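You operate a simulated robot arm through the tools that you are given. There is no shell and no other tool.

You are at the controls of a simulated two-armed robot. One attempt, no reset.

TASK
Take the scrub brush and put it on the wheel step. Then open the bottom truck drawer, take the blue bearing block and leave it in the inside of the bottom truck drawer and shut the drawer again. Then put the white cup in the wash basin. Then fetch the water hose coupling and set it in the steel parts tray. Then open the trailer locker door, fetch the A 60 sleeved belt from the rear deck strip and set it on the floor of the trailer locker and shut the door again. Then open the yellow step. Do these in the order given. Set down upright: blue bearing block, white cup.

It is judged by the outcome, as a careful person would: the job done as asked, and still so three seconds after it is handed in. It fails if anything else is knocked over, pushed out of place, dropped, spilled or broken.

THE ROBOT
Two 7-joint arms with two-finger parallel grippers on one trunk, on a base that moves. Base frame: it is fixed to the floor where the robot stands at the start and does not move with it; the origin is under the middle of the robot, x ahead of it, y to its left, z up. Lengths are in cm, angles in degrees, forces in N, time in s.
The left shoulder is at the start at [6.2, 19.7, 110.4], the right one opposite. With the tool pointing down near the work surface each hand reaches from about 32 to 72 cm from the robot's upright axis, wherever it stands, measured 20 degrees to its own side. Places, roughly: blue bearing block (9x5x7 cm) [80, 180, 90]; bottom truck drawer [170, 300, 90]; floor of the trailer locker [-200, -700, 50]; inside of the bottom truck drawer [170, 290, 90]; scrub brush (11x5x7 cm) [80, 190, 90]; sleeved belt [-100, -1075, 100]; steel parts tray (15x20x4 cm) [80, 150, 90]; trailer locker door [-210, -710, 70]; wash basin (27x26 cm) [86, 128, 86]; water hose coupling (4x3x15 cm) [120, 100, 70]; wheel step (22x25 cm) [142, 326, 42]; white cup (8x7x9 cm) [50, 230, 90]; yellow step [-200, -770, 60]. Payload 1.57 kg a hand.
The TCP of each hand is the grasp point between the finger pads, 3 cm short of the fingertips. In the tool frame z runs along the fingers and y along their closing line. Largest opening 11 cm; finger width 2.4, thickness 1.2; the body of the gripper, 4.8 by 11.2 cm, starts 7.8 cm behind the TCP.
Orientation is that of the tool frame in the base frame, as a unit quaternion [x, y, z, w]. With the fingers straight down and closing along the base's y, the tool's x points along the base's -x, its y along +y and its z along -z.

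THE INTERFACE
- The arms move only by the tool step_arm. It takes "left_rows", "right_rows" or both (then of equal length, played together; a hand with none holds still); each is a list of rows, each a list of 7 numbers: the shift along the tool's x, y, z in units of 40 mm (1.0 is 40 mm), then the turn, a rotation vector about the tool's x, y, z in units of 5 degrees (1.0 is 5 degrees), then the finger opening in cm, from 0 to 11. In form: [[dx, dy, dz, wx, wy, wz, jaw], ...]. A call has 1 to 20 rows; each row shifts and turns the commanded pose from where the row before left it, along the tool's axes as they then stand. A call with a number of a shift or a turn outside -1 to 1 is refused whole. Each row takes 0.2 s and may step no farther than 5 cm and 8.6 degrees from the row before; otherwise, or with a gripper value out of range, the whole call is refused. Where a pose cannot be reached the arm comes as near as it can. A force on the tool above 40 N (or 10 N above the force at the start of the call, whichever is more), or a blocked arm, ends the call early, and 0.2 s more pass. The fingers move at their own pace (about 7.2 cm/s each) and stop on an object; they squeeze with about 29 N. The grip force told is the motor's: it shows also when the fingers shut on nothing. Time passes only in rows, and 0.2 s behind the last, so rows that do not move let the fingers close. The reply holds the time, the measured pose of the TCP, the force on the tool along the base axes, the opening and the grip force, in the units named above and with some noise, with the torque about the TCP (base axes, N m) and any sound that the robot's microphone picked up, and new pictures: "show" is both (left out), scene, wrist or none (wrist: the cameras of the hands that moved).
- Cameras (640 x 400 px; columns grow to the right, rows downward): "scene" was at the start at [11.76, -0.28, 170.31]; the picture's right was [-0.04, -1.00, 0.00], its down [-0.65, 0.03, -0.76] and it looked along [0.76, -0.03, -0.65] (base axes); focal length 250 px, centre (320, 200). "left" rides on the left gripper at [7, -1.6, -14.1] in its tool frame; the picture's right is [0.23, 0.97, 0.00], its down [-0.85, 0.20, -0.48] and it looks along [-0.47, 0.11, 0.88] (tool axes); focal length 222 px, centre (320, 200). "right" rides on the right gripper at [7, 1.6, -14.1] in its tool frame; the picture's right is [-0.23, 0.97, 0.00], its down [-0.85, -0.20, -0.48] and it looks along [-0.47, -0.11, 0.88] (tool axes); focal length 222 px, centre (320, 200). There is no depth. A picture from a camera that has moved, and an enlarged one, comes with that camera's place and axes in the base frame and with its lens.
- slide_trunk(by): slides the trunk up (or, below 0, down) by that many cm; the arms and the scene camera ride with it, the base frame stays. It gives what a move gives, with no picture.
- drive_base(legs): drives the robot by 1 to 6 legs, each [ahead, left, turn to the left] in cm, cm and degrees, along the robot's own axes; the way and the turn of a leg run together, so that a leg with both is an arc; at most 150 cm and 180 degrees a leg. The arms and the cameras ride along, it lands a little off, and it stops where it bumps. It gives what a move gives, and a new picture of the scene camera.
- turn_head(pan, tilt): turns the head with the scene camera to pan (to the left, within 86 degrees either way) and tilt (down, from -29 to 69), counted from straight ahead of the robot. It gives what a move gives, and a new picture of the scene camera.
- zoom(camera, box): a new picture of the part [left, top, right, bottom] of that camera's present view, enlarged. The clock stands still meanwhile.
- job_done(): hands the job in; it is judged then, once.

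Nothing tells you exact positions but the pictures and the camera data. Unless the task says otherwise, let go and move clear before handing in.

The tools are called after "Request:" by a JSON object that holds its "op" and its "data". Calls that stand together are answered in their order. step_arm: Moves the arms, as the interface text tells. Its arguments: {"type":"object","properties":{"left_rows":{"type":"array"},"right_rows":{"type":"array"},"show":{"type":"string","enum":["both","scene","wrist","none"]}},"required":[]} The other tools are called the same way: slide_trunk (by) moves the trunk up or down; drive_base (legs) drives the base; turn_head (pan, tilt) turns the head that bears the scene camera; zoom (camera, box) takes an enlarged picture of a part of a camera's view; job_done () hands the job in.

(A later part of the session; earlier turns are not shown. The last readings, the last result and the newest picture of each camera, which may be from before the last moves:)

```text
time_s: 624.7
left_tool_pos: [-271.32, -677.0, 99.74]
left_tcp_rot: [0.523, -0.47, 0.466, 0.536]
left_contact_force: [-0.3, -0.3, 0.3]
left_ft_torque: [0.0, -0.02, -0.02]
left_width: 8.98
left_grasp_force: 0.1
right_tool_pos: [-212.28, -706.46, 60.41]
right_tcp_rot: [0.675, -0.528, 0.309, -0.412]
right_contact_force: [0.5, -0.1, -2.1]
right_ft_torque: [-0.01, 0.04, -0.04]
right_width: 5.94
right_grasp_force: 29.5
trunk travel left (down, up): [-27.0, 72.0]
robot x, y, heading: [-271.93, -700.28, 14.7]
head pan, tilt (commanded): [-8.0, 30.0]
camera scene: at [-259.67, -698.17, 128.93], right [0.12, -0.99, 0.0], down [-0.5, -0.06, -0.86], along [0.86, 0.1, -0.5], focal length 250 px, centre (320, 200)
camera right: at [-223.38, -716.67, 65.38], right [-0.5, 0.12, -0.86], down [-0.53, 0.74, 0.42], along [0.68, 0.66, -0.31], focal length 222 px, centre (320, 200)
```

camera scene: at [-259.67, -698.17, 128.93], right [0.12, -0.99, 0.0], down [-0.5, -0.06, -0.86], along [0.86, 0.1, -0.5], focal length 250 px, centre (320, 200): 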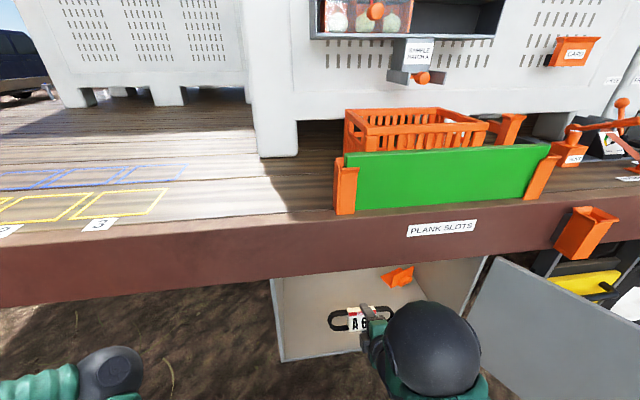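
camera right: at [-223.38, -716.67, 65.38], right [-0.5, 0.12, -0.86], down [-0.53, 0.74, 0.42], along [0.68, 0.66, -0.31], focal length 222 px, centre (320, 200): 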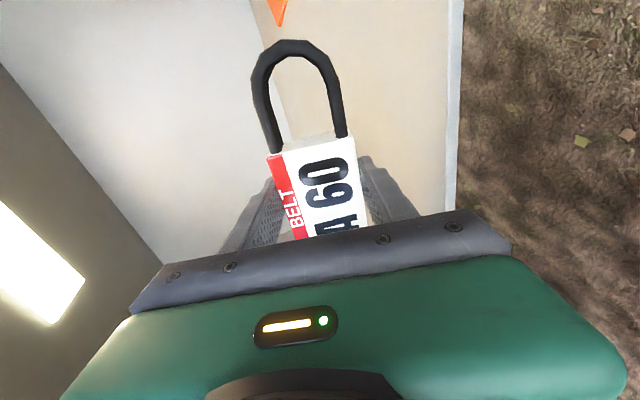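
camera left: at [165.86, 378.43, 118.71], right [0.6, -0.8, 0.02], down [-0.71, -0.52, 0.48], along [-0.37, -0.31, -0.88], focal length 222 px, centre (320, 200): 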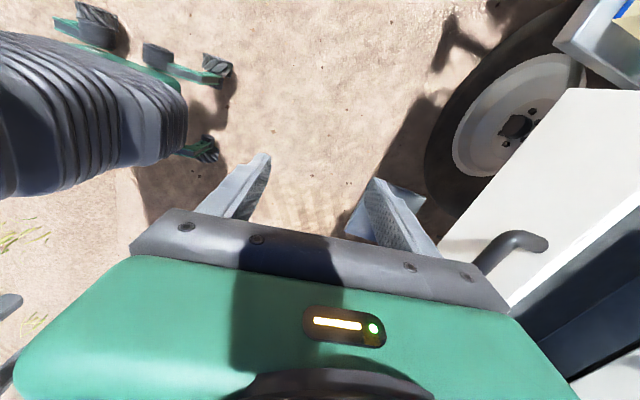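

Request:
{"op": "drive_base", "data": {"legs": [[8, 0, 0]]}}

Request:
{"op": "step_arm", "data": {"right_rows": [[0, 0, 0, 0, 0, 0, 2]], "show": "both"}}

```text
time_s: 625.7
left_tool_pos: [-263.57, -674.83, 99.83]
left_tcp_rot: [0.523, -0.47, 0.465, 0.538]
left_contact_force: [0.5, 0.4, -0.1]
left_ft_torque: [0.0, -0.02, -0.02]
left_width: 8.96
left_grasp_force: 0.0
right_tool_pos: [-204.46, -704.46, 60.21]
right_tcp_rot: [0.675, -0.53, 0.309, -0.411]
right_contact_force: [0.0, 0.3, -1.5]
right_ft_torque: [-0.01, 0.02, -0.01]
right_width: 5.93
right_grasp_force: 29.1
trunk travel left (down, up): [-27.0, 72.0]
robot x, y, heading: [-263.9, -698.28, 14.5]
head pan, tilt (commanded): [-8.0, 30.0]
camera scene: at [-251.79, -696.13, 128.91], right [0.11, -0.99, 0.0], down [-0.5, -0.06, -0.86], along [0.86, 0.1, -0.5], focal length 250 px, centre (320, 200)
```

scene: 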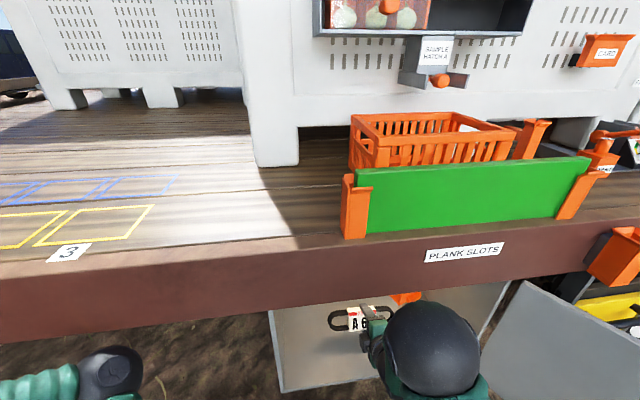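

```text
time_s: 626.1
left_tool_pos: [-263.76, -674.78, 99.83]
left_tcp_rot: [0.522, -0.471, 0.465, 0.537]
left_contact_force: [0.1, -0.5, -0.2]
left_ft_torque: [0.01, 0.01, 0.03]
left_width: 9.01
left_grasp_force: 0.0
right_tool_pos: [-204.64, -704.62, 60.3]
right_tcp_rot: [0.675, -0.529, 0.31, -0.411]
right_contact_force: [0.4, 0.2, -1.3]
right_ft_torque: [0.02, 0.0, 0.03]
right_width: 5.97
right_grasp_force: 28.6
trunk travel left (down, up): [-27.0, 72.0]
robot x, y, heading: [-264.2, -697.95, 14.5]
head pan, tilt (commanded): [-8.0, 30.0]
camera scene: at [-251.91, -696.17, 128.93], right [0.11, -0.99, 0.0], down [-0.5, -0.06, -0.86], along [0.86, 0.1, -0.5], focal length 250 px, centre (320, 200)
camera right: at [-215.71, -714.76, 65.41], right [-0.5, 0.12, -0.86], down [-0.53, 0.74, 0.42], along [0.68, 0.66, -0.31], focal length 222 px, centre (320, 200)
```

scene: 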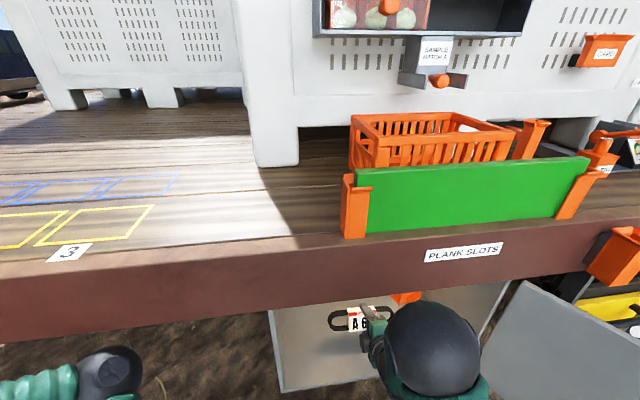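
right: 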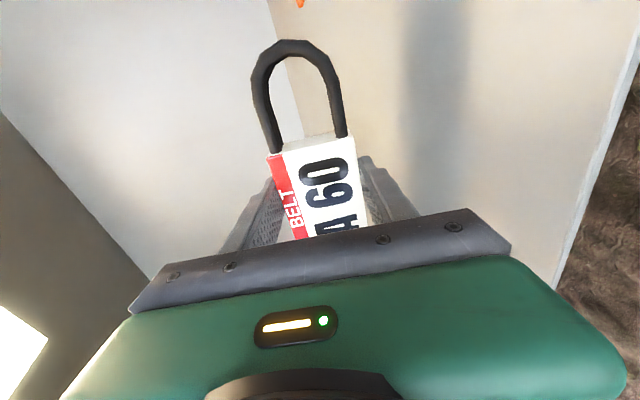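

TCP is ~11 cm inside the locker. I lower the belt to the floor slowly.

Request:
{"op": "step_arm", "data": {"right_rows": [[0, 0.22, 0.118, 0, 0, 0, 2], [0, 0.22, 0.118, 0, 0, 0, 2], [0, 0.22, 0.118, 0, 0, 0, 2], [0, 0.11, 0.059, 0, 0, 0, 2], [0, 0.066, 0.035, 0, 0, 0, 2], [0, 0.066, 0.035, 0, 0, 0, 2], [0, 0.066, 0.035, 0, 0, 0, 2], [0, 0.066, 0.035, 0, 0, 0, 2]], "show": "wrist"}}

```text
time_s: 627.9
left_tool_pos: [-263.68, -674.79, 99.91]
left_tcp_rot: [0.522, -0.472, 0.465, 0.538]
left_contact_force: [0.9, 0.2, 0.0]
left_ft_torque: [-0.03, 0.01, 0.03]
left_width: 8.99
left_grasp_force: 0.1
right_tool_pos: [-204.49, -704.49, 55.84]
right_tcp_rot: [0.674, -0.529, 0.31, -0.412]
right_contact_force: [0.4, 0.3, -1.3]
right_ft_torque: [-0.06, 0.04, -0.02]
right_width: 5.96
right_grasp_force: 29.2
trunk travel left (down, up): [-27.0, 72.0]
robot x, y, heading: [-264.18, -698.32, 14.7]
head pan, tilt (commanded): [-8.0, 30.0]
camera right: at [-215.74, -714.64, 60.75], right [-0.5, 0.12, -0.86], down [-0.53, 0.74, 0.42], along [0.68, 0.66, -0.31], focal length 222 px, centre (320, 200)
```

right: 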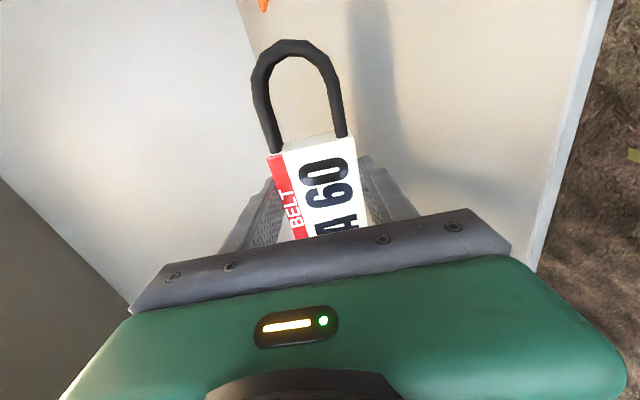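

Request:
{"op": "step_arm", "data": {"right_rows": [[0, 0.066, 0.035, 0, 0, 0, 2], [0, 0.066, 0.035, 0, 0, 0, 2], [0, 0.066, 0.035, 0, 0, 0, 2], [0, 0.066, 0.035, 0, 0, 0, 2], [0, 0.066, 0.035, 0, 0, 0, 2], [0, 0.066, 0.035, 0, 0, 0, 2], [0, 0.066, 0.035, 0, 0, 0, 2], [0, 0.066, 0.035, 0, 0, 0, 2]], "show": "wrist"}}

```text
time_s: 629.6
left_tool_pos: [-264.24, -674.81, 99.81]
left_tcp_rot: [0.52, -0.474, 0.466, 0.536]
left_contact_force: [0.4, -0.2, 0.4]
left_ft_torque: [-0.03, 0.01, -0.01]
left_width: 8.98
left_grasp_force: 0.1
right_tool_pos: [-204.6, -704.53, 54.46]
right_tcp_rot: [0.67, -0.527, 0.315, -0.418]
right_contact_force: [-23.1, -3.5, 27.7]
right_ft_torque: [-0.4, 0.87, -0.24]
right_width: 5.97
right_grasp_force: 28.9
trunk travel left (down, up): [-27.0, 72.0]
robot x, y, heading: [-264.04, -698.09, 14.6]
head pan, tilt (commanded): [-8.0, 30.0]
stopped in row 8 (right hand): the force on the tool passed its limit at 43 N (the readings are from after the stop); the commanded pose is now the measured one
camera right: at [-215.83, -714.73, 59.21], right [-0.49, 0.13, -0.86], down [-0.53, 0.74, 0.41], along [0.69, 0.66, -0.29], focal length 222 px, centre (320, 200)
```

right: 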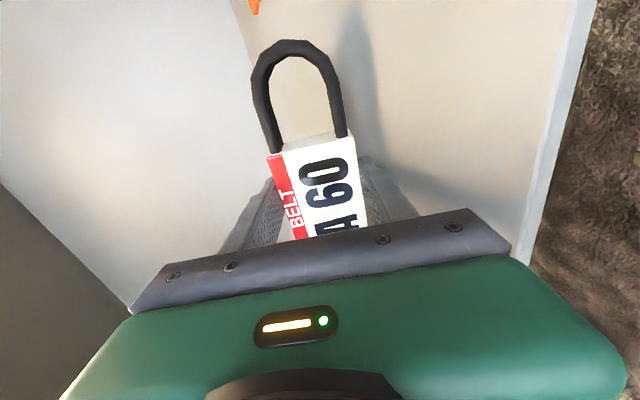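

The fingertip touches the floor. I rise a touch and open gradually so the belt settles flat.

Request:
{"op": "step_arm", "data": {"right_rows": [[0, -0.13, -0.07, 0, 0, 0, 2], [0, 0, 0, 0, 0, 0, 6.2], [0, -0.06, -0.03, 0, 0, 0, 6.8], [0, -0.06, -0.03, 0, 0, 0, 7.4], [0, -0.06, -0.03, 0, 0, 0, 8.2], [0, 0, 0, 0, 0, 0, 8.6], [0, 0, 0, 0, 0, 0, 8.6]], "show": "both"}}

```text
time_s: 631.2
left_tool_pos: [-263.75, -675.03, 99.72]
left_tcp_rot: [0.522, -0.472, 0.465, 0.537]
left_contact_force: [-0.3, -0.1, 0.3]
left_ft_torque: [-0.01, -0.03, 0.01]
left_width: 8.99
left_grasp_force: 0.1
right_tool_pos: [-204.29, -704.69, 55.25]
right_tcp_rot: [0.67, -0.529, 0.313, -0.416]
right_contact_force: [4.5, -1.3, 4.2]
right_ft_torque: [-0.17, -0.27, 0.0]
right_width: 8.09
right_grasp_force: 0.1
trunk travel left (down, up): [-27.0, 72.0]
robot x, y, heading: [-264.22, -698.01, 14.6]
head pan, tilt (commanded): [-8.0, 30.0]
camera scene: at [-252.01, -696.19, 128.94], right [0.11, -0.99, 0.0], down [-0.5, -0.06, -0.87], along [0.86, 0.1, -0.5], focal length 250 px, centre (320, 200)
camera right: at [-215.47, -714.81, 60.28], right [-0.49, 0.13, -0.86], down [-0.53, 0.74, 0.41], along [0.69, 0.66, -0.3], focal length 222 px, centre (320, 200)
```

scene: 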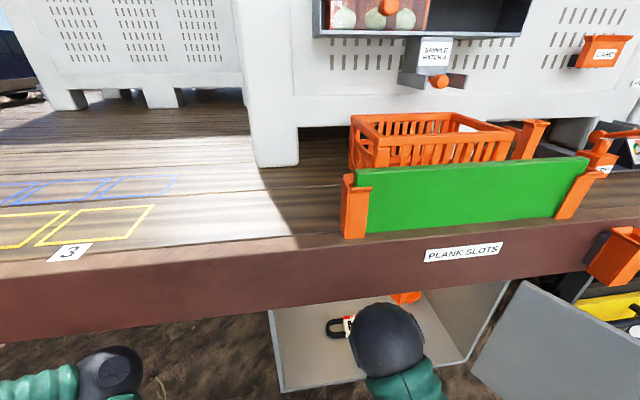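
right: 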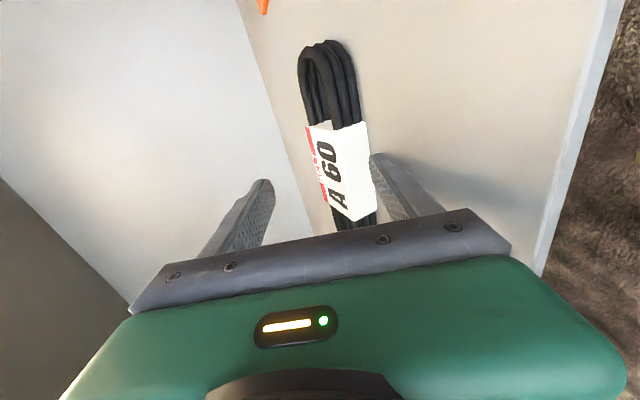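

The belt lies flat on the locker floor. I withdraw the hand straight back.

Request:
{"op": "step_arm", "data": {"right_rows": [[0, -0.05, -0.2, 0, 0, 0, 9], [0, -0.05, -0.4, 0, 0, 0, 9], [0, 0, -0.5, 0, 0, 0, 9]], "show": "wrist"}}

Request:
{"op": "drive_base", "data": {"legs": [[-30, 0, 0]]}}

Request:
{"op": "zoom", "data": {"camera": "scene", "box": [230, 200, 520, 380]}}

```text
time_s: 632.0
left_tool_pos: [-263.78, -674.96, 99.79]
left_tcp_rot: [0.522, -0.472, 0.465, 0.537]
left_contact_force: [0.0, -0.9, 0.0]
left_ft_torque: [0.01, -0.01, 0.02]
left_width: 9.01
left_grasp_force: 0.1
right_tool_pos: [-207.85, -705.5, 57.76]
right_tcp_rot: [0.672, -0.528, 0.312, -0.415]
right_contact_force: [0.1, 0.3, 0.5]
right_ft_torque: [-0.03, 0.02, -0.02]
right_width: 9.01
right_grasp_force: 0.1
trunk travel left (down, up): [-27.0, 72.0]
robot x, y, heading: [-263.85, -697.91, 14.7]
head pan, tilt (commanded): [-8.0, 30.0]
camera right: at [-219.06, -715.68, 62.75], right [-0.49, 0.13, -0.86], down [-0.53, 0.74, 0.41], along [0.69, 0.66, -0.3], focal length 222 px, centre (320, 200)
```

right: 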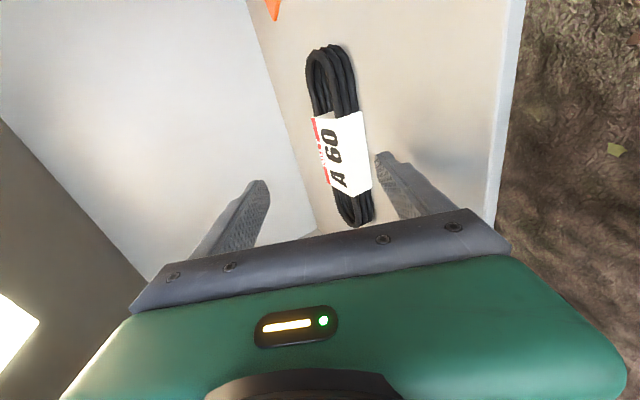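

```text
time_s: 634.0
left_tool_pos: [-293.09, -682.6, 99.84]
left_tcp_rot: [0.523, -0.47, 0.467, 0.535]
left_contact_force: [0.0, -0.8, 0.8]
left_ft_torque: [0.02, -0.03, 0.01]
left_width: 8.97
left_grasp_force: 0.1
right_tool_pos: [-236.78, -712.77, 58.03]
right_tcp_rot: [0.673, -0.526, 0.312, -0.417]
right_contact_force: [0.2, 0.3, 0.1]
right_ft_torque: [0.0, 0.03, -0.01]
right_width: 9.0
right_grasp_force: 0.0
trunk travel left (down, up): [-27.0, 72.0]
robot x, y, heading: [-293.24, -705.82, 15.1]
head pan, tilt (commanded): [-8.0, 30.0]
camera scene: at [-281.15, -703.77, 128.95], right [0.12, -0.99, 0.0], down [-0.5, -0.06, -0.87], along [0.86, 0.1, -0.5], focal length 250 px, centre (320, 200)
```

scene: 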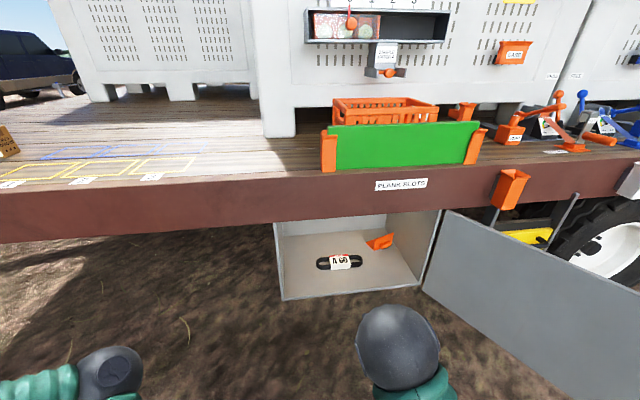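

```text
2.21 times, centred on (375, 290) of scene
camera zoom: at [-281.15, -703.77, 128.95], right [0.12, -0.99, 0.0], down [-0.5, -0.06, -0.87], along [0.86, 0.1, -0.5], focal length 551 px, centre (199, 1)
```

zoom: 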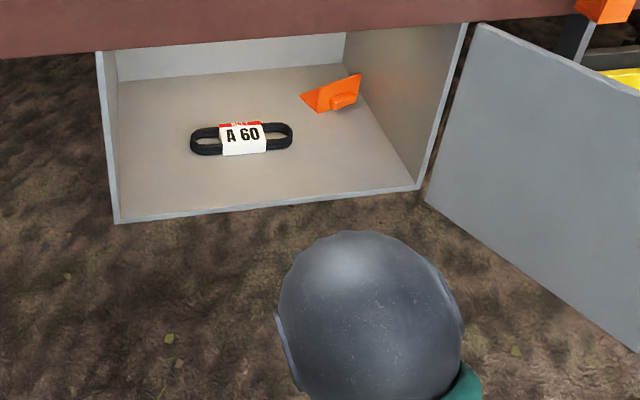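

The A 60 belt lies flat on the locker floor. To shut the door I close the fingers, go around the door's free edge to its outer side, and sweep it shut.

Request:
{"op": "step_arm", "data": {"right_rows": [[0, 0, 0, 0, 0, 0, 4], [0, -0.3, -0.15, 0, 0, 0, 0], [0, -0.3, -0.15, 0, 0, 0, 0]], "show": "none"}}

Request:
{"op": "drive_base", "data": {"legs": [[-52, 0, 0], [0, -97, 0]]}}

Request:
{"op": "turn_head", "data": {"pan": 10, "tilt": 30}}

```text
time_s: 634.8
left_tool_pos: [-293.09, -682.62, 99.82]
left_tcp_rot: [0.523, -0.47, 0.467, 0.536]
left_contact_force: [0.1, -0.3, 0.3]
left_ft_torque: [0.04, 0.03, 0.02]
left_width: 9.02
left_grasp_force: 0.1
right_tool_pos: [-236.99, -712.78, 60.5]
right_tcp_rot: [0.673, -0.525, 0.313, -0.417]
right_contact_force: [-0.7, -0.5, 0.1]
right_ft_torque: [-0.01, 0.0, -0.01]
right_width: 0.0
right_grasp_force: 11.7
trunk travel left (down, up): [-27.0, 72.0]
robot x, y, heading: [-293.4, -705.63, 15.0]
head pan, tilt (commanded): [-8.0, 30.0]
```

```text
time_s: 642.3
left_tool_pos: [-319.66, -786.33, 99.82]
left_tcp_rot: [0.521, -0.473, 0.466, 0.537]
left_contact_force: [0.3, 0.5, -0.8]
left_ft_torque: [0.02, 0.0, 0.01]
left_width: 9.01
left_grasp_force: 0.1
right_tool_pos: [-263.69, -816.9, 60.58]
right_tcp_rot: [0.671, -0.528, 0.314, -0.415]
right_contact_force: [-1.0, 0.7, 0.1]
right_ft_torque: [-0.03, 0.0, -0.02]
right_width: 0.0
right_grasp_force: 21.2
trunk travel left (down, up): [-27.0, 72.0]
robot x, y, heading: [-320.14, -809.58, 14.5]
head pan, tilt (commanded): [-8.0, 30.0]
camera scene: at [-307.8, -807.5, 128.94], right [0.11, -0.99, 0.0], down [-0.5, -0.06, -0.87], along [0.86, 0.1, -0.5], focal length 250 px, centre (320, 200)
```

scene: 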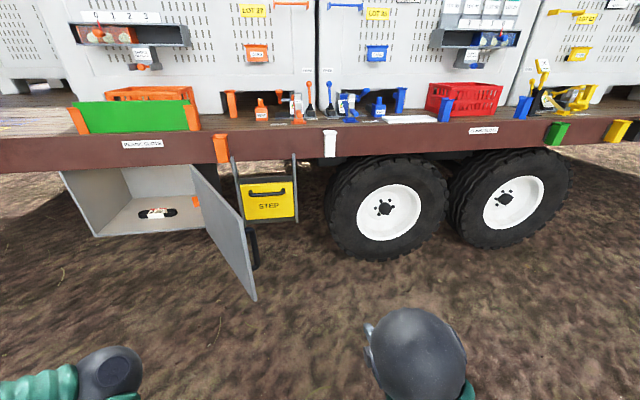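

```text
time_s: 643.1
left_tool_pos: [-319.66, -786.41, 99.77]
left_tcp_rot: [0.521, -0.473, 0.465, 0.537]
left_contact_force: [-0.2, -0.2, -0.3]
left_ft_torque: [-0.01, 0.0, -0.02]
left_width: 8.97
left_grasp_force: 0.1
right_tool_pos: [-263.78, -817.01, 60.64]
right_tcp_rot: [0.671, -0.529, 0.313, -0.415]
right_contact_force: [0.3, 0.6, -0.4]
right_ft_torque: [0.01, -0.04, -0.02]
right_width: 0.0
right_grasp_force: 21.2
trunk travel left (down, up): [-27.0, 72.0]
robot x, y, heading: [-320.05, -809.38, 14.5]
head pan, tilt (commanded): [10.0, 30.0]
camera scene: at [-308.53, -804.88, 128.93], right [0.41, -0.91, 0.0], down [-0.46, -0.21, -0.87], along [0.79, 0.36, -0.5], focal length 250 px, centre (320, 200)
```

scene: 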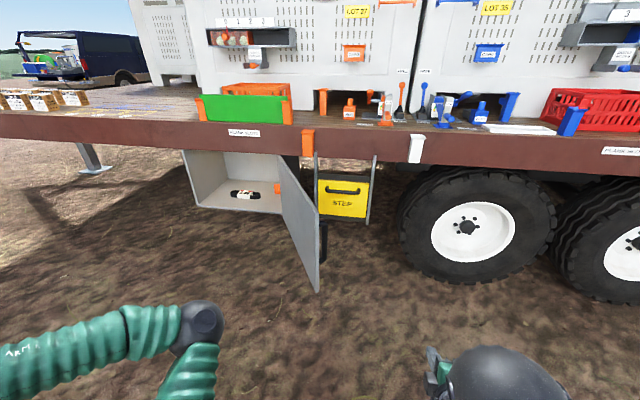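

I see the door's free edge near [-247.6, -776]. I bring the hand alongside its outer face, then push left.

Request:
{"op": "drive_base", "data": {"legs": [[34, 0, 0], [0, 34, 0]]}}

Request:
{"op": "drive_base", "data": {"legs": [[2, 20, 0]]}}

```text
time_s: 647.2
left_tool_pos: [-295.31, -746.03, 99.89]
left_tcp_rot: [0.528, -0.467, 0.47, 0.532]
left_contact_force: [0.9, 0.2, 0.2]
left_ft_torque: [0.01, -0.02, -0.01]
left_width: 9.02
left_grasp_force: 0.1
right_tool_pos: [-238.73, -775.39, 60.59]
right_tcp_rot: [0.676, -0.521, 0.308, -0.42]
right_contact_force: [0.0, -0.3, -0.2]
right_ft_torque: [0.03, 0.01, 0.03]
right_width: 0.01
right_grasp_force: 21.1
trunk travel left (down, up): [-27.0, 72.0]
robot x, y, heading: [-294.81, -768.95, 15.8]
head pan, tilt (commanded): [10.0, 30.0]
camera scene: at [-283.67, -764.41, 128.94], right [0.43, -0.9, 0.0], down [-0.45, -0.22, -0.87], along [0.78, 0.38, -0.5], focal length 250 px, centre (320, 200)
```

scene: 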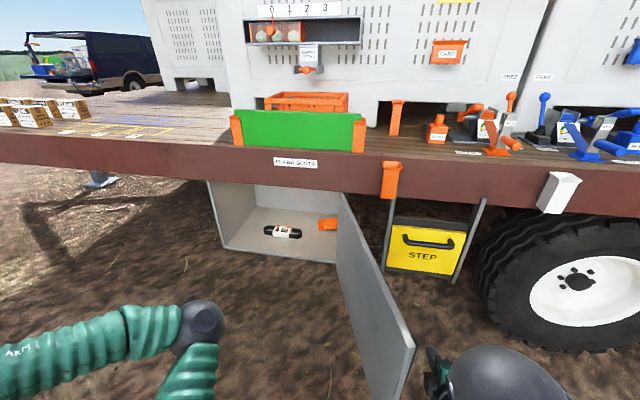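

```text
time_s: 648.8
left_tool_pos: [-298.82, -726.12, 99.87]
left_tcp_rot: [0.527, -0.468, 0.47, 0.531]
left_contact_force: [0.7, -0.9, 0.3]
left_ft_torque: [0.01, 0.04, -0.01]
left_width: 9.0
left_grasp_force: 0.0
right_tool_pos: [-242.36, -755.25, 60.52]
right_tcp_rot: [0.675, -0.522, 0.307, -0.42]
right_contact_force: [0.9, -0.2, 0.4]
right_ft_torque: [0.01, -0.01, 0.01]
right_width: 0.0
right_grasp_force: 21.6
trunk travel left (down, up): [-27.0, 72.0]
robot x, y, heading: [-298.79, -748.63, 15.7]
head pan, tilt (commanded): [10.0, 30.0]
camera scene: at [-287.27, -744.46, 128.94], right [0.43, -0.9, 0.0], down [-0.45, -0.21, -0.87], along [0.78, 0.38, -0.5], focal length 250 px, centre (320, 200)
```

scene: 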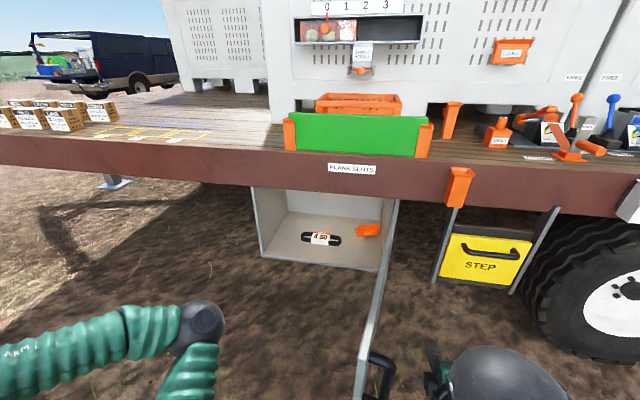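

The door is swinging. I continue along its arc.

Request:
{"op": "drive_base", "data": {"legs": [[4, 15, 0]]}}

Request:
{"op": "drive_base", "data": {"legs": [[7, 13, 0]]}}

```text
time_s: 650.2
left_tool_pos: [-299.05, -710.54, 99.9]
left_tcp_rot: [0.527, -0.468, 0.471, 0.531]
left_contact_force: [0.2, -0.2, 0.5]
left_ft_torque: [0.01, 0.01, 0.03]
left_width: 9.01
left_grasp_force: 0.1
right_tool_pos: [-242.5, -739.91, 60.68]
right_tcp_rot: [0.675, -0.522, 0.309, -0.42]
right_contact_force: [0.3, 0.0, -0.7]
right_ft_torque: [0.01, 0.01, -0.04]
right_width: 0.0
right_grasp_force: 22.0
trunk travel left (down, up): [-27.0, 72.0]
robot x, y, heading: [-298.71, -733.58, 15.6]
head pan, tilt (commanded): [10.0, 30.0]
camera scene: at [-287.33, -728.85, 128.94], right [0.43, -0.9, 0.0], down [-0.45, -0.22, -0.87], along [0.78, 0.38, -0.5], focal length 250 px, centre (320, 200)
```

scene: 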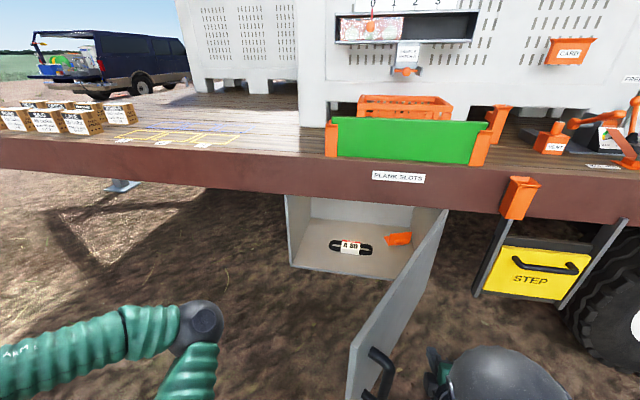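

```text
time_s: 651.5
left_tool_pos: [-295.82, -696.09, 99.87]
left_tcp_rot: [0.525, -0.469, 0.47, 0.533]
left_contact_force: [0.1, -0.6, 0.1]
left_ft_torque: [0.03, 0.03, 0.0]
left_width: 9.02
left_grasp_force: 0.1
right_tool_pos: [-239.06, -725.62, 60.7]
right_tcp_rot: [0.674, -0.522, 0.31, -0.42]
right_contact_force: [0.5, 0.5, 0.0]
right_ft_torque: [0.03, 0.0, -0.01]
right_width: 0.02
right_grasp_force: 21.0
trunk travel left (down, up): [-27.0, 72.0]
robot x, y, heading: [-295.22, -719.04, 15.6]
head pan, tilt (commanded): [10.0, 30.0]
camera scene: at [-284.0, -714.39, 128.93], right [0.43, -0.9, 0.0], down [-0.45, -0.22, -0.87], along [0.78, 0.37, -0.5], focal length 250 px, centre (320, 200)
```

scene: 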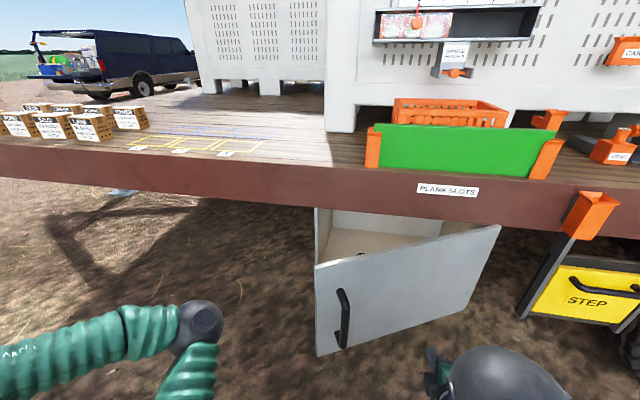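

The door swung on to about 40°. I keep following it and push it toward closed.

Request:
{"op": "drive_base", "data": {"legs": [[8, 13, 0]]}}

Request:
{"op": "drive_base", "data": {"legs": [[10, 6, 0]]}}

```text
time_s: 652.9
left_tool_pos: [-291.81, -681.34, 99.97]
left_tcp_rot: [0.526, -0.468, 0.47, 0.532]
left_contact_force: [0.1, 1.0, 0.5]
left_ft_torque: [0.0, 0.05, 0.03]
left_width: 9.01
left_grasp_force: 0.0
right_tool_pos: [-234.98, -710.65, 60.66]
right_tcp_rot: [0.675, -0.521, 0.31, -0.42]
right_contact_force: [-0.3, 0.0, 0.5]
right_ft_torque: [0.01, -0.01, 0.0]
right_width: 0.0
right_grasp_force: 21.4
trunk travel left (down, up): [-27.0, 72.0]
robot x, y, heading: [-291.55, -704.46, 15.9]
head pan, tilt (commanded): [10.0, 30.0]
camera scene: at [-279.9, -699.61, 128.93], right [0.43, -0.9, 0.0], down [-0.45, -0.22, -0.86], along [0.78, 0.38, -0.5], focal length 250 px, centre (320, 200)
```

scene: 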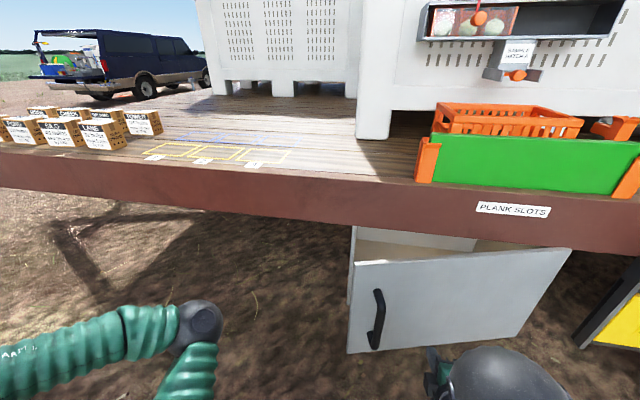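

```text
time_s: 654.2
left_tool_pos: [-283.81, -672.91, 99.91]
left_tcp_rot: [0.526, -0.468, 0.47, 0.532]
left_contact_force: [0.2, 0.1, -0.3]
left_ft_torque: [0.0, 0.0, 0.0]
left_width: 9.0
left_grasp_force: 0.1
right_tool_pos: [-227.14, -702.19, 60.74]
right_tcp_rot: [0.675, -0.522, 0.309, -0.42]
right_contact_force: [0.1, 0.0, 0.4]
right_ft_torque: [-0.01, -0.04, 0.06]
right_width: 0.0
right_grasp_force: 21.3
trunk travel left (down, up): [-27.0, 72.0]
robot x, y, heading: [-283.34, -695.94, 15.9]
head pan, tilt (commanded): [10.0, 30.0]
camera scene: at [-271.91, -691.19, 128.92], right [0.43, -0.9, 0.0], down [-0.45, -0.22, -0.86], along [0.78, 0.38, -0.5], focal length 250 px, centre (320, 200)
```

scene: 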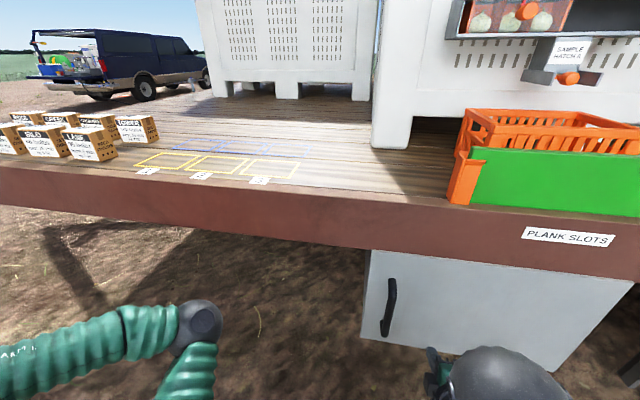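

The door looks nearly shut. I press it home gently near the handle side.

Request:
{"op": "drive_base", "data": {"legs": [[5, 2, 0]]}}

Request:
{"op": "drive_base", "data": {"legs": [[5, 0, 0]]}}

Request:
{"op": "zoom", "data": {"camera": "scene", "box": [300, 200, 640, 400]}}

```text
time_s: 655.1
left_tool_pos: [-279.65, -669.89, 99.88]
left_tcp_rot: [0.526, -0.469, 0.471, 0.531]
left_contact_force: [0.2, 0.1, -0.6]
left_ft_torque: [0.02, -0.02, -0.05]
left_width: 9.0
left_grasp_force: 0.1
right_tool_pos: [-222.79, -699.03, 60.42]
right_tcp_rot: [0.675, -0.521, 0.31, -0.421]
right_contact_force: [0.2, 0.0, 0.1]
right_ft_torque: [-0.02, 0.02, 0.03]
right_width: 0.0
right_grasp_force: 21.7
trunk travel left (down, up): [-27.0, 72.0]
robot x, y, heading: [-278.62, -692.68, 15.7]
head pan, tilt (commanded): [10.0, 30.0]
camera scene: at [-267.46, -688.15, 128.92], right [0.44, -0.9, 0.0], down [-0.45, -0.22, -0.86], along [0.78, 0.38, -0.5], focal length 250 px, centre (320, 200)
```

scene: 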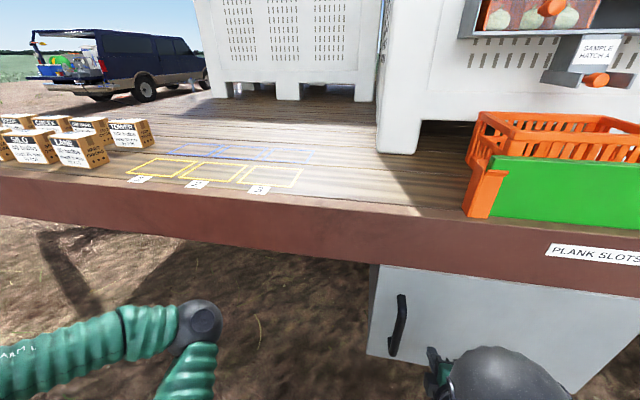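

```text
time_s: 656.0
left_tool_pos: [-278.02, -668.96, 99.9]
left_tcp_rot: [0.524, -0.47, 0.473, 0.53]
left_contact_force: [-0.4, 0.8, 0.4]
left_ft_torque: [-0.03, -0.01, 0.0]
left_width: 9.0
left_grasp_force: 0.0
right_tool_pos: [-221.44, -698.24, 61.2]
right_tcp_rot: [0.675, -0.519, 0.31, -0.423]
right_contact_force: [-25.9, -2.6, 19.4]
right_ft_torque: [0.0, -0.56, -0.08]
right_width: 0.02
right_grasp_force: 21.3
trunk travel left (down, up): [-27.0, 72.0]
robot x, y, heading: [-276.74, -691.73, 15.7]
head pan, tilt (commanded): [10.0, 30.0]
stopped in leg 1: the force on the tool passed its limit at 139 N (the readings are from after the stop); the commanded pose is now the measured one
camera scene: at [-266.19, -686.95, 129.0], right [0.44, -0.9, 0.0], down [-0.45, -0.22, -0.87], along [0.78, 0.38, -0.5], focal length 250 px, centre (320, 200)
```

scene: 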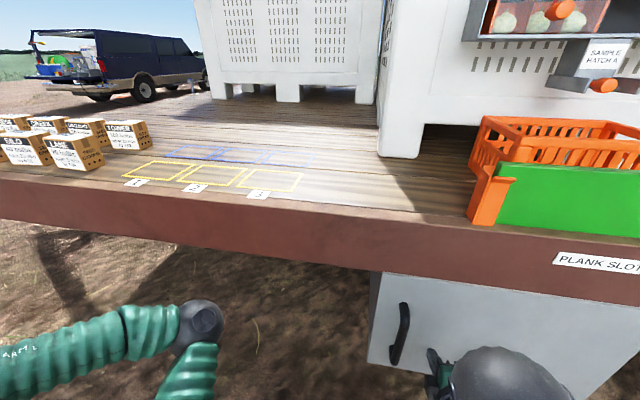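

```text
1.88 times, centred on (470, 300) of scene
camera zoom: at [-266.19, -686.95, 129.0], right [0.44, -0.9, 0.0], down [-0.45, -0.22, -0.87], along [0.78, 0.38, -0.5], focal length 470 px, centre (38, 12)
```

zoom: 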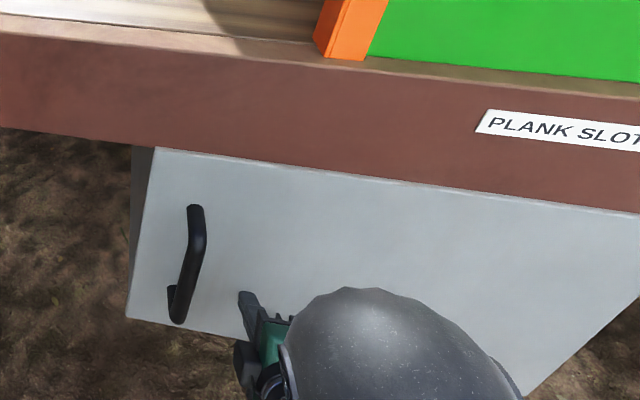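

The door is firmly shut. I back off and move right to the yellow step, whose bar handle is near [-200.6, -769.7, 69].

Request:
{"op": "drive_base", "data": {"legs": [[-40, 0, 0], [0, -75, 0]]}}

Request:
{"op": "slide_trunk", "data": {"by": 8}}

Request:
{"op": "step_arm", "data": {"right_rows": [[0, 0, 0, 0, 0, 0, 7], [0, 0, 0, 0, 0, 0, 7]], "show": "wrist"}}

Request:
{"op": "turn_head", "data": {"pan": 5, "tilt": 30}}

```text
time_s: 662.0
left_tool_pos: [-293.82, -749.35, 99.7]
left_tcp_rot: [0.531, -0.461, 0.479, 0.526]
left_contact_force: [-0.7, 0.1, 0.2]
left_ft_torque: [0.02, -0.01, 0.01]
left_width: 8.97
left_grasp_force: 0.0
right_tool_pos: [-236.59, -777.4, 60.85]
right_tcp_rot: [0.682, -0.512, 0.303, -0.425]
right_contact_force: [1.3, -0.5, -0.1]
right_ft_torque: [0.03, 0.03, 0.0]
right_width: 0.02
right_grasp_force: 21.5
trunk travel left (down, up): [-27.0, 72.0]
robot x, y, heading: [-292.66, -772.74, 17.3]
head pan, tilt (commanded): [10.0, 30.0]
camera scene: at [-281.39, -767.25, 128.93], right [0.46, -0.89, 0.0], down [-0.45, -0.23, -0.86], along [0.77, 0.4, -0.5], focal length 250 px, centre (320, 200)
```

scene: 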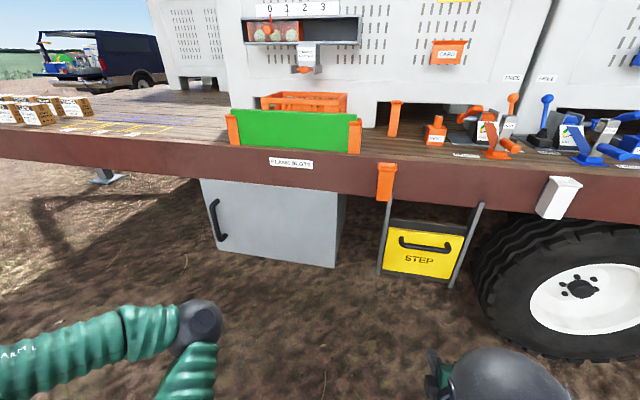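

```text
time_s: 663.1
left_tool_pos: [-293.97, -749.54, 107.81]
left_tcp_rot: [0.531, -0.461, 0.479, 0.525]
left_contact_force: [0.2, -0.6, 0.2]
left_ft_torque: [0.01, 0.0, 0.0]
left_width: 8.99
left_grasp_force: 0.1
right_tool_pos: [-236.74, -777.41, 68.84]
right_tcp_rot: [0.682, -0.511, 0.304, -0.426]
right_contact_force: [-0.7, 0.0, 0.4]
right_ft_torque: [-0.01, -0.01, 0.0]
right_width: 0.0
right_grasp_force: 21.1
trunk travel left (down, up): [-35.0, 64.0]
robot x, y, heading: [-292.42, -772.8, 17.2]
head pan, tilt (commanded): [10.0, 30.0]
```

```text
time_s: 663.7
left_tool_pos: [-293.95, -749.57, 107.71]
left_tcp_rot: [0.531, -0.462, 0.478, 0.526]
left_contact_force: [0.0, 0.1, 0.0]
left_ft_torque: [-0.02, -0.01, 0.02]
left_width: 8.98
left_grasp_force: 0.2
right_tool_pos: [-236.77, -777.49, 68.91]
right_tcp_rot: [0.682, -0.511, 0.304, -0.425]
right_contact_force: [0.3, 0.4, 0.6]
right_ft_torque: [0.02, -0.01, 0.0]
right_width: 6.99
right_grasp_force: 0.1
trunk travel left (down, up): [-35.0, 64.0]
robot x, y, heading: [-292.3, -772.2, 17.6]
head pan, tilt (commanded): [10.0, 30.0]
camera right: at [-247.51, -788.18, 73.65], right [-0.49, 0.11, -0.86], down [-0.57, 0.71, 0.41], along [0.66, 0.69, -0.29], focal length 222 px, centre (320, 200)
```

right: 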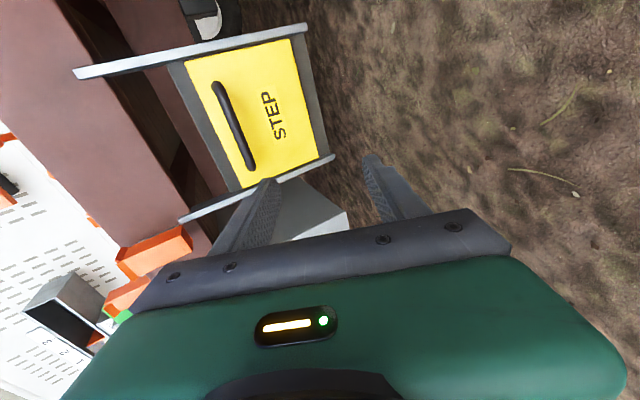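

```text
time_s: 664.4
left_tool_pos: [-293.91, -749.59, 107.9]
left_tcp_rot: [0.531, -0.462, 0.478, 0.525]
left_contact_force: [-0.6, 0.1, -0.1]
left_ft_torque: [0.01, -0.04, -0.03]
left_width: 8.98
left_grasp_force: 0.0
right_tool_pos: [-236.75, -777.46, 68.81]
right_tcp_rot: [0.683, -0.511, 0.304, -0.425]
right_contact_force: [0.6, -0.5, 0.3]
right_ft_torque: [-0.01, 0.0, 0.0]
right_width: 6.99
right_grasp_force: 0.1
trunk travel left (down, up): [-35.0, 64.0]
robot x, y, heading: [-292.4, -772.81, 17.3]
head pan, tilt (commanded): [5.0, 30.0]
camera scene: at [-281.01, -768.09, 136.93], right [0.38, -0.93, 0.0], down [-0.46, -0.19, -0.87], along [0.8, 0.33, -0.5], focal length 250 px, centre (320, 200)
```

scene: 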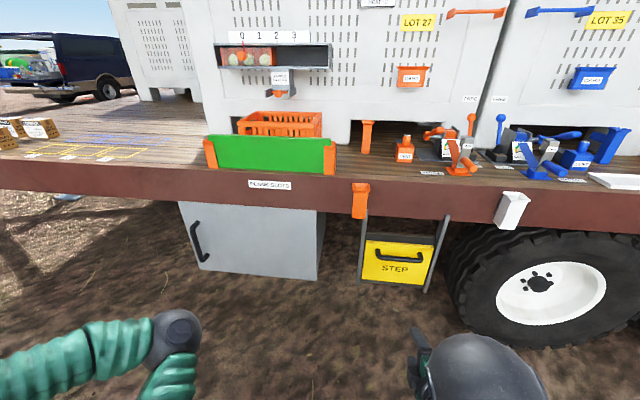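

The step's bar handle is confirmed at about [-200.8, -769.6, 69]. My fingers already close almost vertically, so I line up and approach.

Request:
{"op": "drive_base", "data": {"legs": [[0, 0, -2.5], [24, 1.5, 0]]}}

Request:
{"op": "step_arm", "data": {"right_rows": [[0, 0, 0, 0, 0, 0, 7]], "show": "both"}}

```text
time_s: 666.5
left_tool_pos: [-270.16, -742.2, 107.91]
left_tcp_rot: [0.519, -0.475, 0.464, 0.538]
left_contact_force: [0.7, -0.1, 0.5]
left_ft_torque: [0.0, 0.01, -0.04]
left_width: 8.99
left_grasp_force: 0.1
right_tool_pos: [-214.67, -772.8, 68.74]
right_tcp_rot: [0.67, -0.528, 0.314, -0.417]
right_contact_force: [-0.2, -0.4, -0.7]
right_ft_torque: [-0.01, -0.02, -0.03]
right_width: 7.02
right_grasp_force: 0.1
trunk travel left (down, up): [-35.0, 64.0]
robot x, y, heading: [-270.16, -765.06, 14.1]
head pan, tilt (commanded): [5.0, 30.0]
camera scene: at [-258.2, -761.25, 136.92], right [0.33, -0.94, 0.0], down [-0.47, -0.17, -0.86], along [0.82, 0.29, -0.5], focal length 250 px, centre (320, 200)
```

scene: 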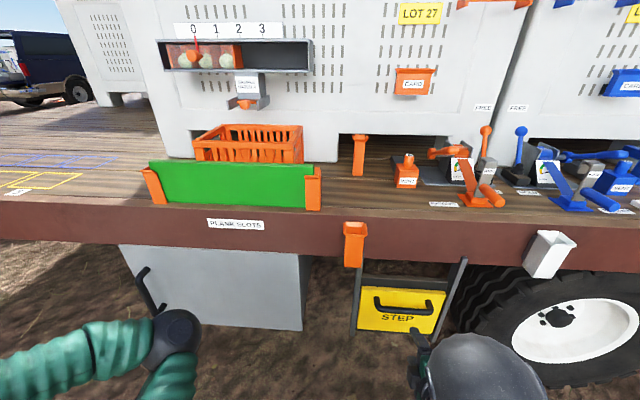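

```text
time_s: 667.0
left_tool_pos: [-270.33, -742.23, 107.84]
left_tcp_rot: [0.519, -0.475, 0.465, 0.537]
left_contact_force: [-0.2, 0.8, 0.4]
left_ft_torque: [0.02, -0.01, -0.01]
left_width: 8.99
left_grasp_force: 0.0
right_tool_pos: [-214.63, -772.99, 68.85]
right_tcp_rot: [0.669, -0.528, 0.315, -0.418]
right_contact_force: [-0.8, 0.5, 0.3]
right_ft_torque: [0.0, 0.02, -0.02]
right_width: 7.01
right_grasp_force: 0.1
trunk travel left (down, up): [-35.0, 64.0]
robot x, y, heading: [-270.03, -765.15, 14.6]
head pan, tilt (commanded): [5.0, 30.0]
camera scene: at [-258.32, -761.25, 136.93], right [0.33, -0.94, 0.0], down [-0.47, -0.17, -0.86], along [0.82, 0.29, -0.5], focal length 250 px, centre (320, 200)
camera right: at [-225.9, -783.01, 73.68], right [-0.49, 0.13, -0.86], down [-0.53, 0.74, 0.41], along [0.69, 0.66, -0.29], focal length 222 px, centre (320, 200)
```

scene: 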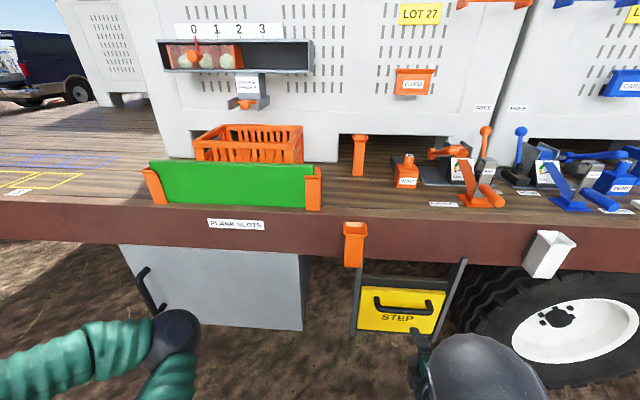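
right: 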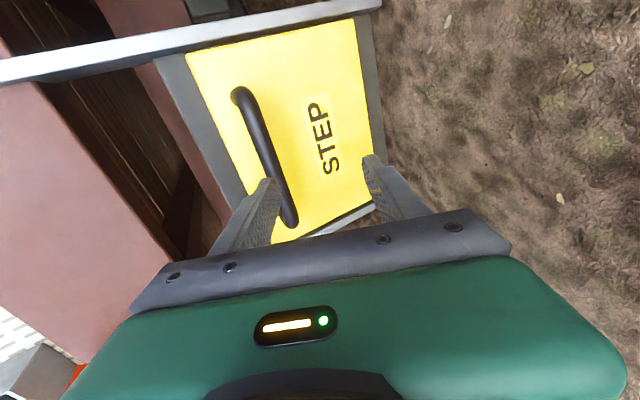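

I shift up in line with the bar, then advance along the hand's axis to straddle it.

Request:
{"op": "step_arm", "data": {"right_rows": [[0, -0.83, 0, 0, 0, 0, 5.5], [0, -0.83, 0, 0, 0, 0, 5.5], [0, 0, 0.6, 0, 0, 0, 5.5], [0, 0, 0.7, 0, 0, 0, 5.5], [0, 0, 0.5, 0, 0, 0, 5.5], [0, 0, 0, 0, 0, 0, 5.5]]}}

```text
time_s: 668.4
left_tool_pos: [-270.35, -742.19, 107.89]
left_tcp_rot: [0.519, -0.475, 0.464, 0.538]
left_contact_force: [0.3, -1.2, 0.1]
left_ft_torque: [-0.05, -0.04, 0.0]
left_width: 9.0
left_grasp_force: 0.0
right_tool_pos: [-205.35, -770.71, 71.46]
right_tcp_rot: [0.669, -0.529, 0.314, -0.417]
right_contact_force: [0.0, 0.2, 1.0]
right_ft_torque: [-0.03, 0.03, -0.04]
right_width: 5.49
right_grasp_force: 0.1
trunk travel left (down, up): [-35.0, 64.0]
robot x, y, heading: [-270.54, -765.33, 14.6]
head pan, tilt (commanded): [5.0, 30.0]
camera scene: at [-258.34, -761.27, 136.94], right [0.33, -0.94, 0.0], down [-0.47, -0.17, -0.87], along [0.82, 0.29, -0.5], focal length 250 px, centre (320, 200)
camera right: at [-216.68, -780.92, 76.27], right [-0.49, 0.13, -0.86], down [-0.53, 0.74, 0.41], along [0.69, 0.66, -0.29], focal length 222 px, centre (320, 200)
```

scene: 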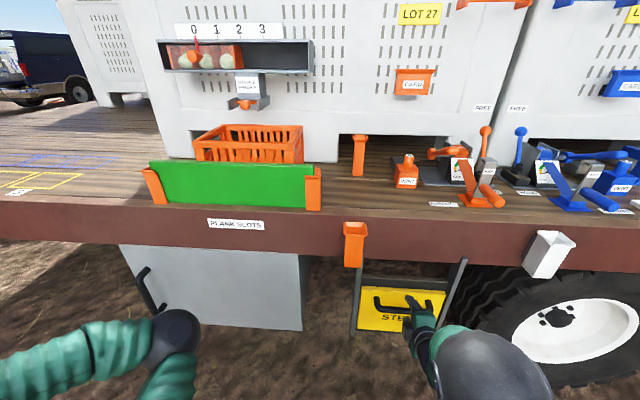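
right: 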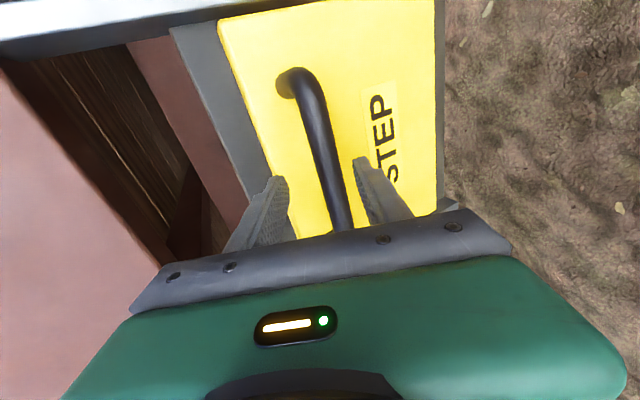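

Request:
{"op": "step_arm", "data": {"right_rows": [[0, 0, 0.3, 0, 0, 0, 5.5], [0, 0, 0.3, 0, 0, 0, 5.5], [0, 0, 0, 0, 0, 0, 5.5]], "show": "wrist"}}

```text
time_s: 669.1
left_tool_pos: [-270.89, -742.25, 107.9]
left_tcp_rot: [0.519, -0.476, 0.466, 0.536]
left_contact_force: [0.6, -0.1, 0.5]
left_ft_torque: [-0.01, -0.01, -0.01]
left_width: 9.02
left_grasp_force: 0.0
right_tool_pos: [-203.81, -770.35, 70.85]
right_tcp_rot: [0.667, -0.528, 0.316, -0.42]
right_contact_force: [-34.4, -10.0, 13.4]
right_ft_torque: [0.35, -1.27, 0.21]
right_width: 5.21
right_grasp_force: 0.0
trunk travel left (down, up): [-35.0, 64.0]
robot x, y, heading: [-270.24, -765.17, 14.6]
head pan, tilt (commanded): [5.0, 30.0]
camera right: at [-215.18, -780.44, 75.57], right [-0.48, 0.13, -0.87], down [-0.53, 0.74, 0.41], along [0.69, 0.66, -0.29], focal length 222 px, centre (320, 200)
```

right: 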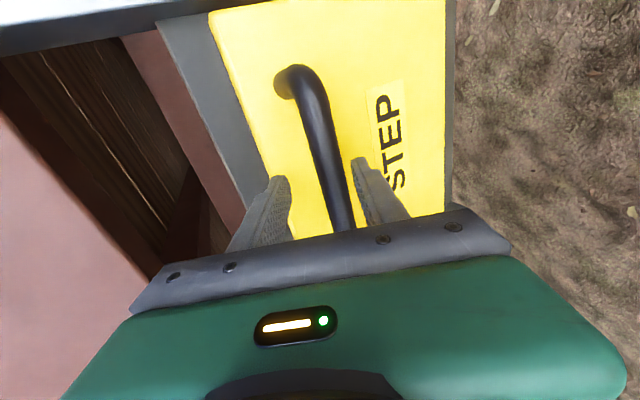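

Fingertips reached the panel. I back off slightly and grip the bar.

Request:
{"op": "step_arm", "data": {"right_rows": [[0, 0, -0.2, 0, 0, 0, 5.5], [0, 0, 0, 0, 0, 0, 3], [0, 0, 0, 0, 0, 0, 1], [0, 0, 0, 0, 0, 0, 0.5], [0, 0, 0, 0, 0, 0, 0.5]], "show": "both"}}

```text
time_s: 670.4
left_tool_pos: [-270.12, -742.19, 107.84]
left_tcp_rot: [0.52, -0.474, 0.465, 0.537]
left_contact_force: [-1.0, 0.4, 0.3]
left_ft_torque: [0.0, 0.02, -0.04]
left_width: 9.03
left_grasp_force: 0.1
right_tool_pos: [-204.04, -770.24, 70.39]
right_tcp_rot: [0.671, -0.53, 0.311, -0.414]
right_contact_force: [-9.2, 1.5, -29.0]
right_ft_torque: [-0.23, 0.17, 0.24]
right_width: 3.14
right_grasp_force: 14.6
trunk travel left (down, up): [-35.0, 64.0]
robot x, y, heading: [-270.03, -764.94, 14.4]
head pan, tilt (commanded): [5.0, 30.0]
camera scene: at [-257.87, -761.25, 136.85], right [0.33, -0.94, 0.0], down [-0.48, -0.17, -0.86], along [0.81, 0.29, -0.5], focal length 250 px, centre (320, 200)
camera right: at [-215.26, -780.44, 75.34], right [-0.5, 0.13, -0.86], down [-0.53, 0.74, 0.42], along [0.69, 0.66, -0.3], focal length 222 px, centre (320, 200)
```

scene: 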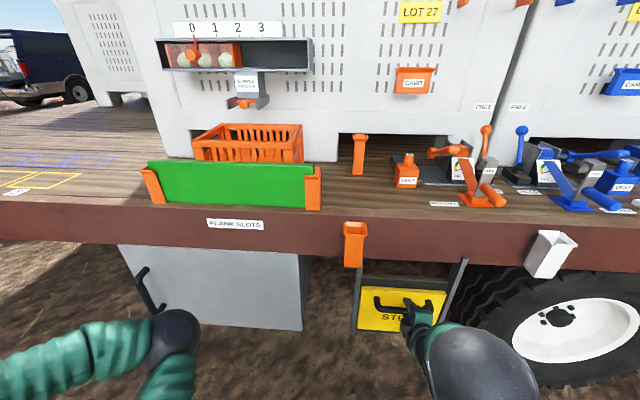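
right: 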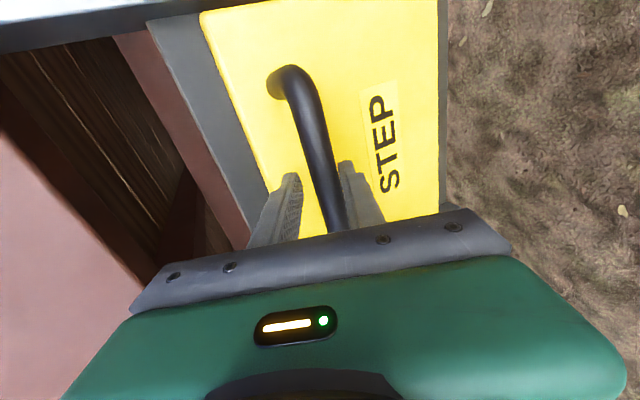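

The bar sits off-centre toward the lower finger. I shift the hand down slightly so both pads bite.

Request:
{"op": "step_arm", "data": {"right_rows": [[0, 0.08, 0, 0, 0, 0, 0.5], [0, 0.08, 0, 0, 0, 0, 0.5], [0, 0.06, 0, 0, 0, 0, 0.5], [0, 0, 0, 0, 0, 0, 0.5]], "show": "wrist"}}

```text
time_s: 671.4
left_tool_pos: [-270.25, -742.11, 107.74]
left_tcp_rot: [0.52, -0.474, 0.465, 0.538]
left_contact_force: [-0.2, 0.5, -0.2]
left_ft_torque: [-0.02, -0.01, -0.01]
left_width: 9.0
left_grasp_force: 0.1
right_tool_pos: [-204.3, -770.37, 69.99]
right_tcp_rot: [0.669, -0.529, 0.315, -0.416]
right_contact_force: [-7.0, 4.7, -18.1]
right_ft_torque: [-0.18, 0.09, 0.08]
right_width: 2.13
right_grasp_force: 10.0
trunk travel left (down, up): [-35.0, 64.0]
robot x, y, heading: [-269.96, -765.48, 14.5]
head pan, tilt (commanded): [5.0, 30.0]
camera right: at [-215.6, -780.58, 74.78], right [-0.49, 0.13, -0.86], down [-0.53, 0.74, 0.41], along [0.69, 0.66, -0.29], focal length 222 px, centre (320, 200)
```

right: 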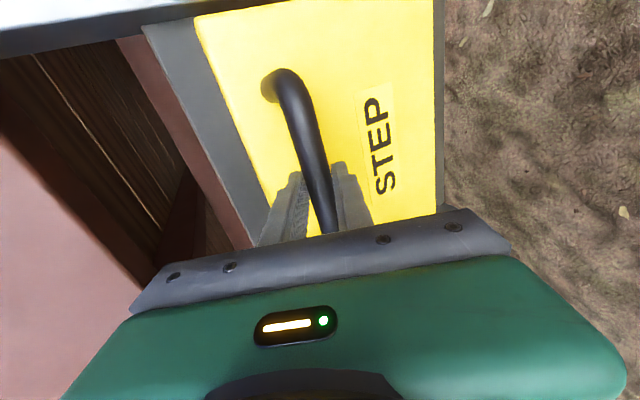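

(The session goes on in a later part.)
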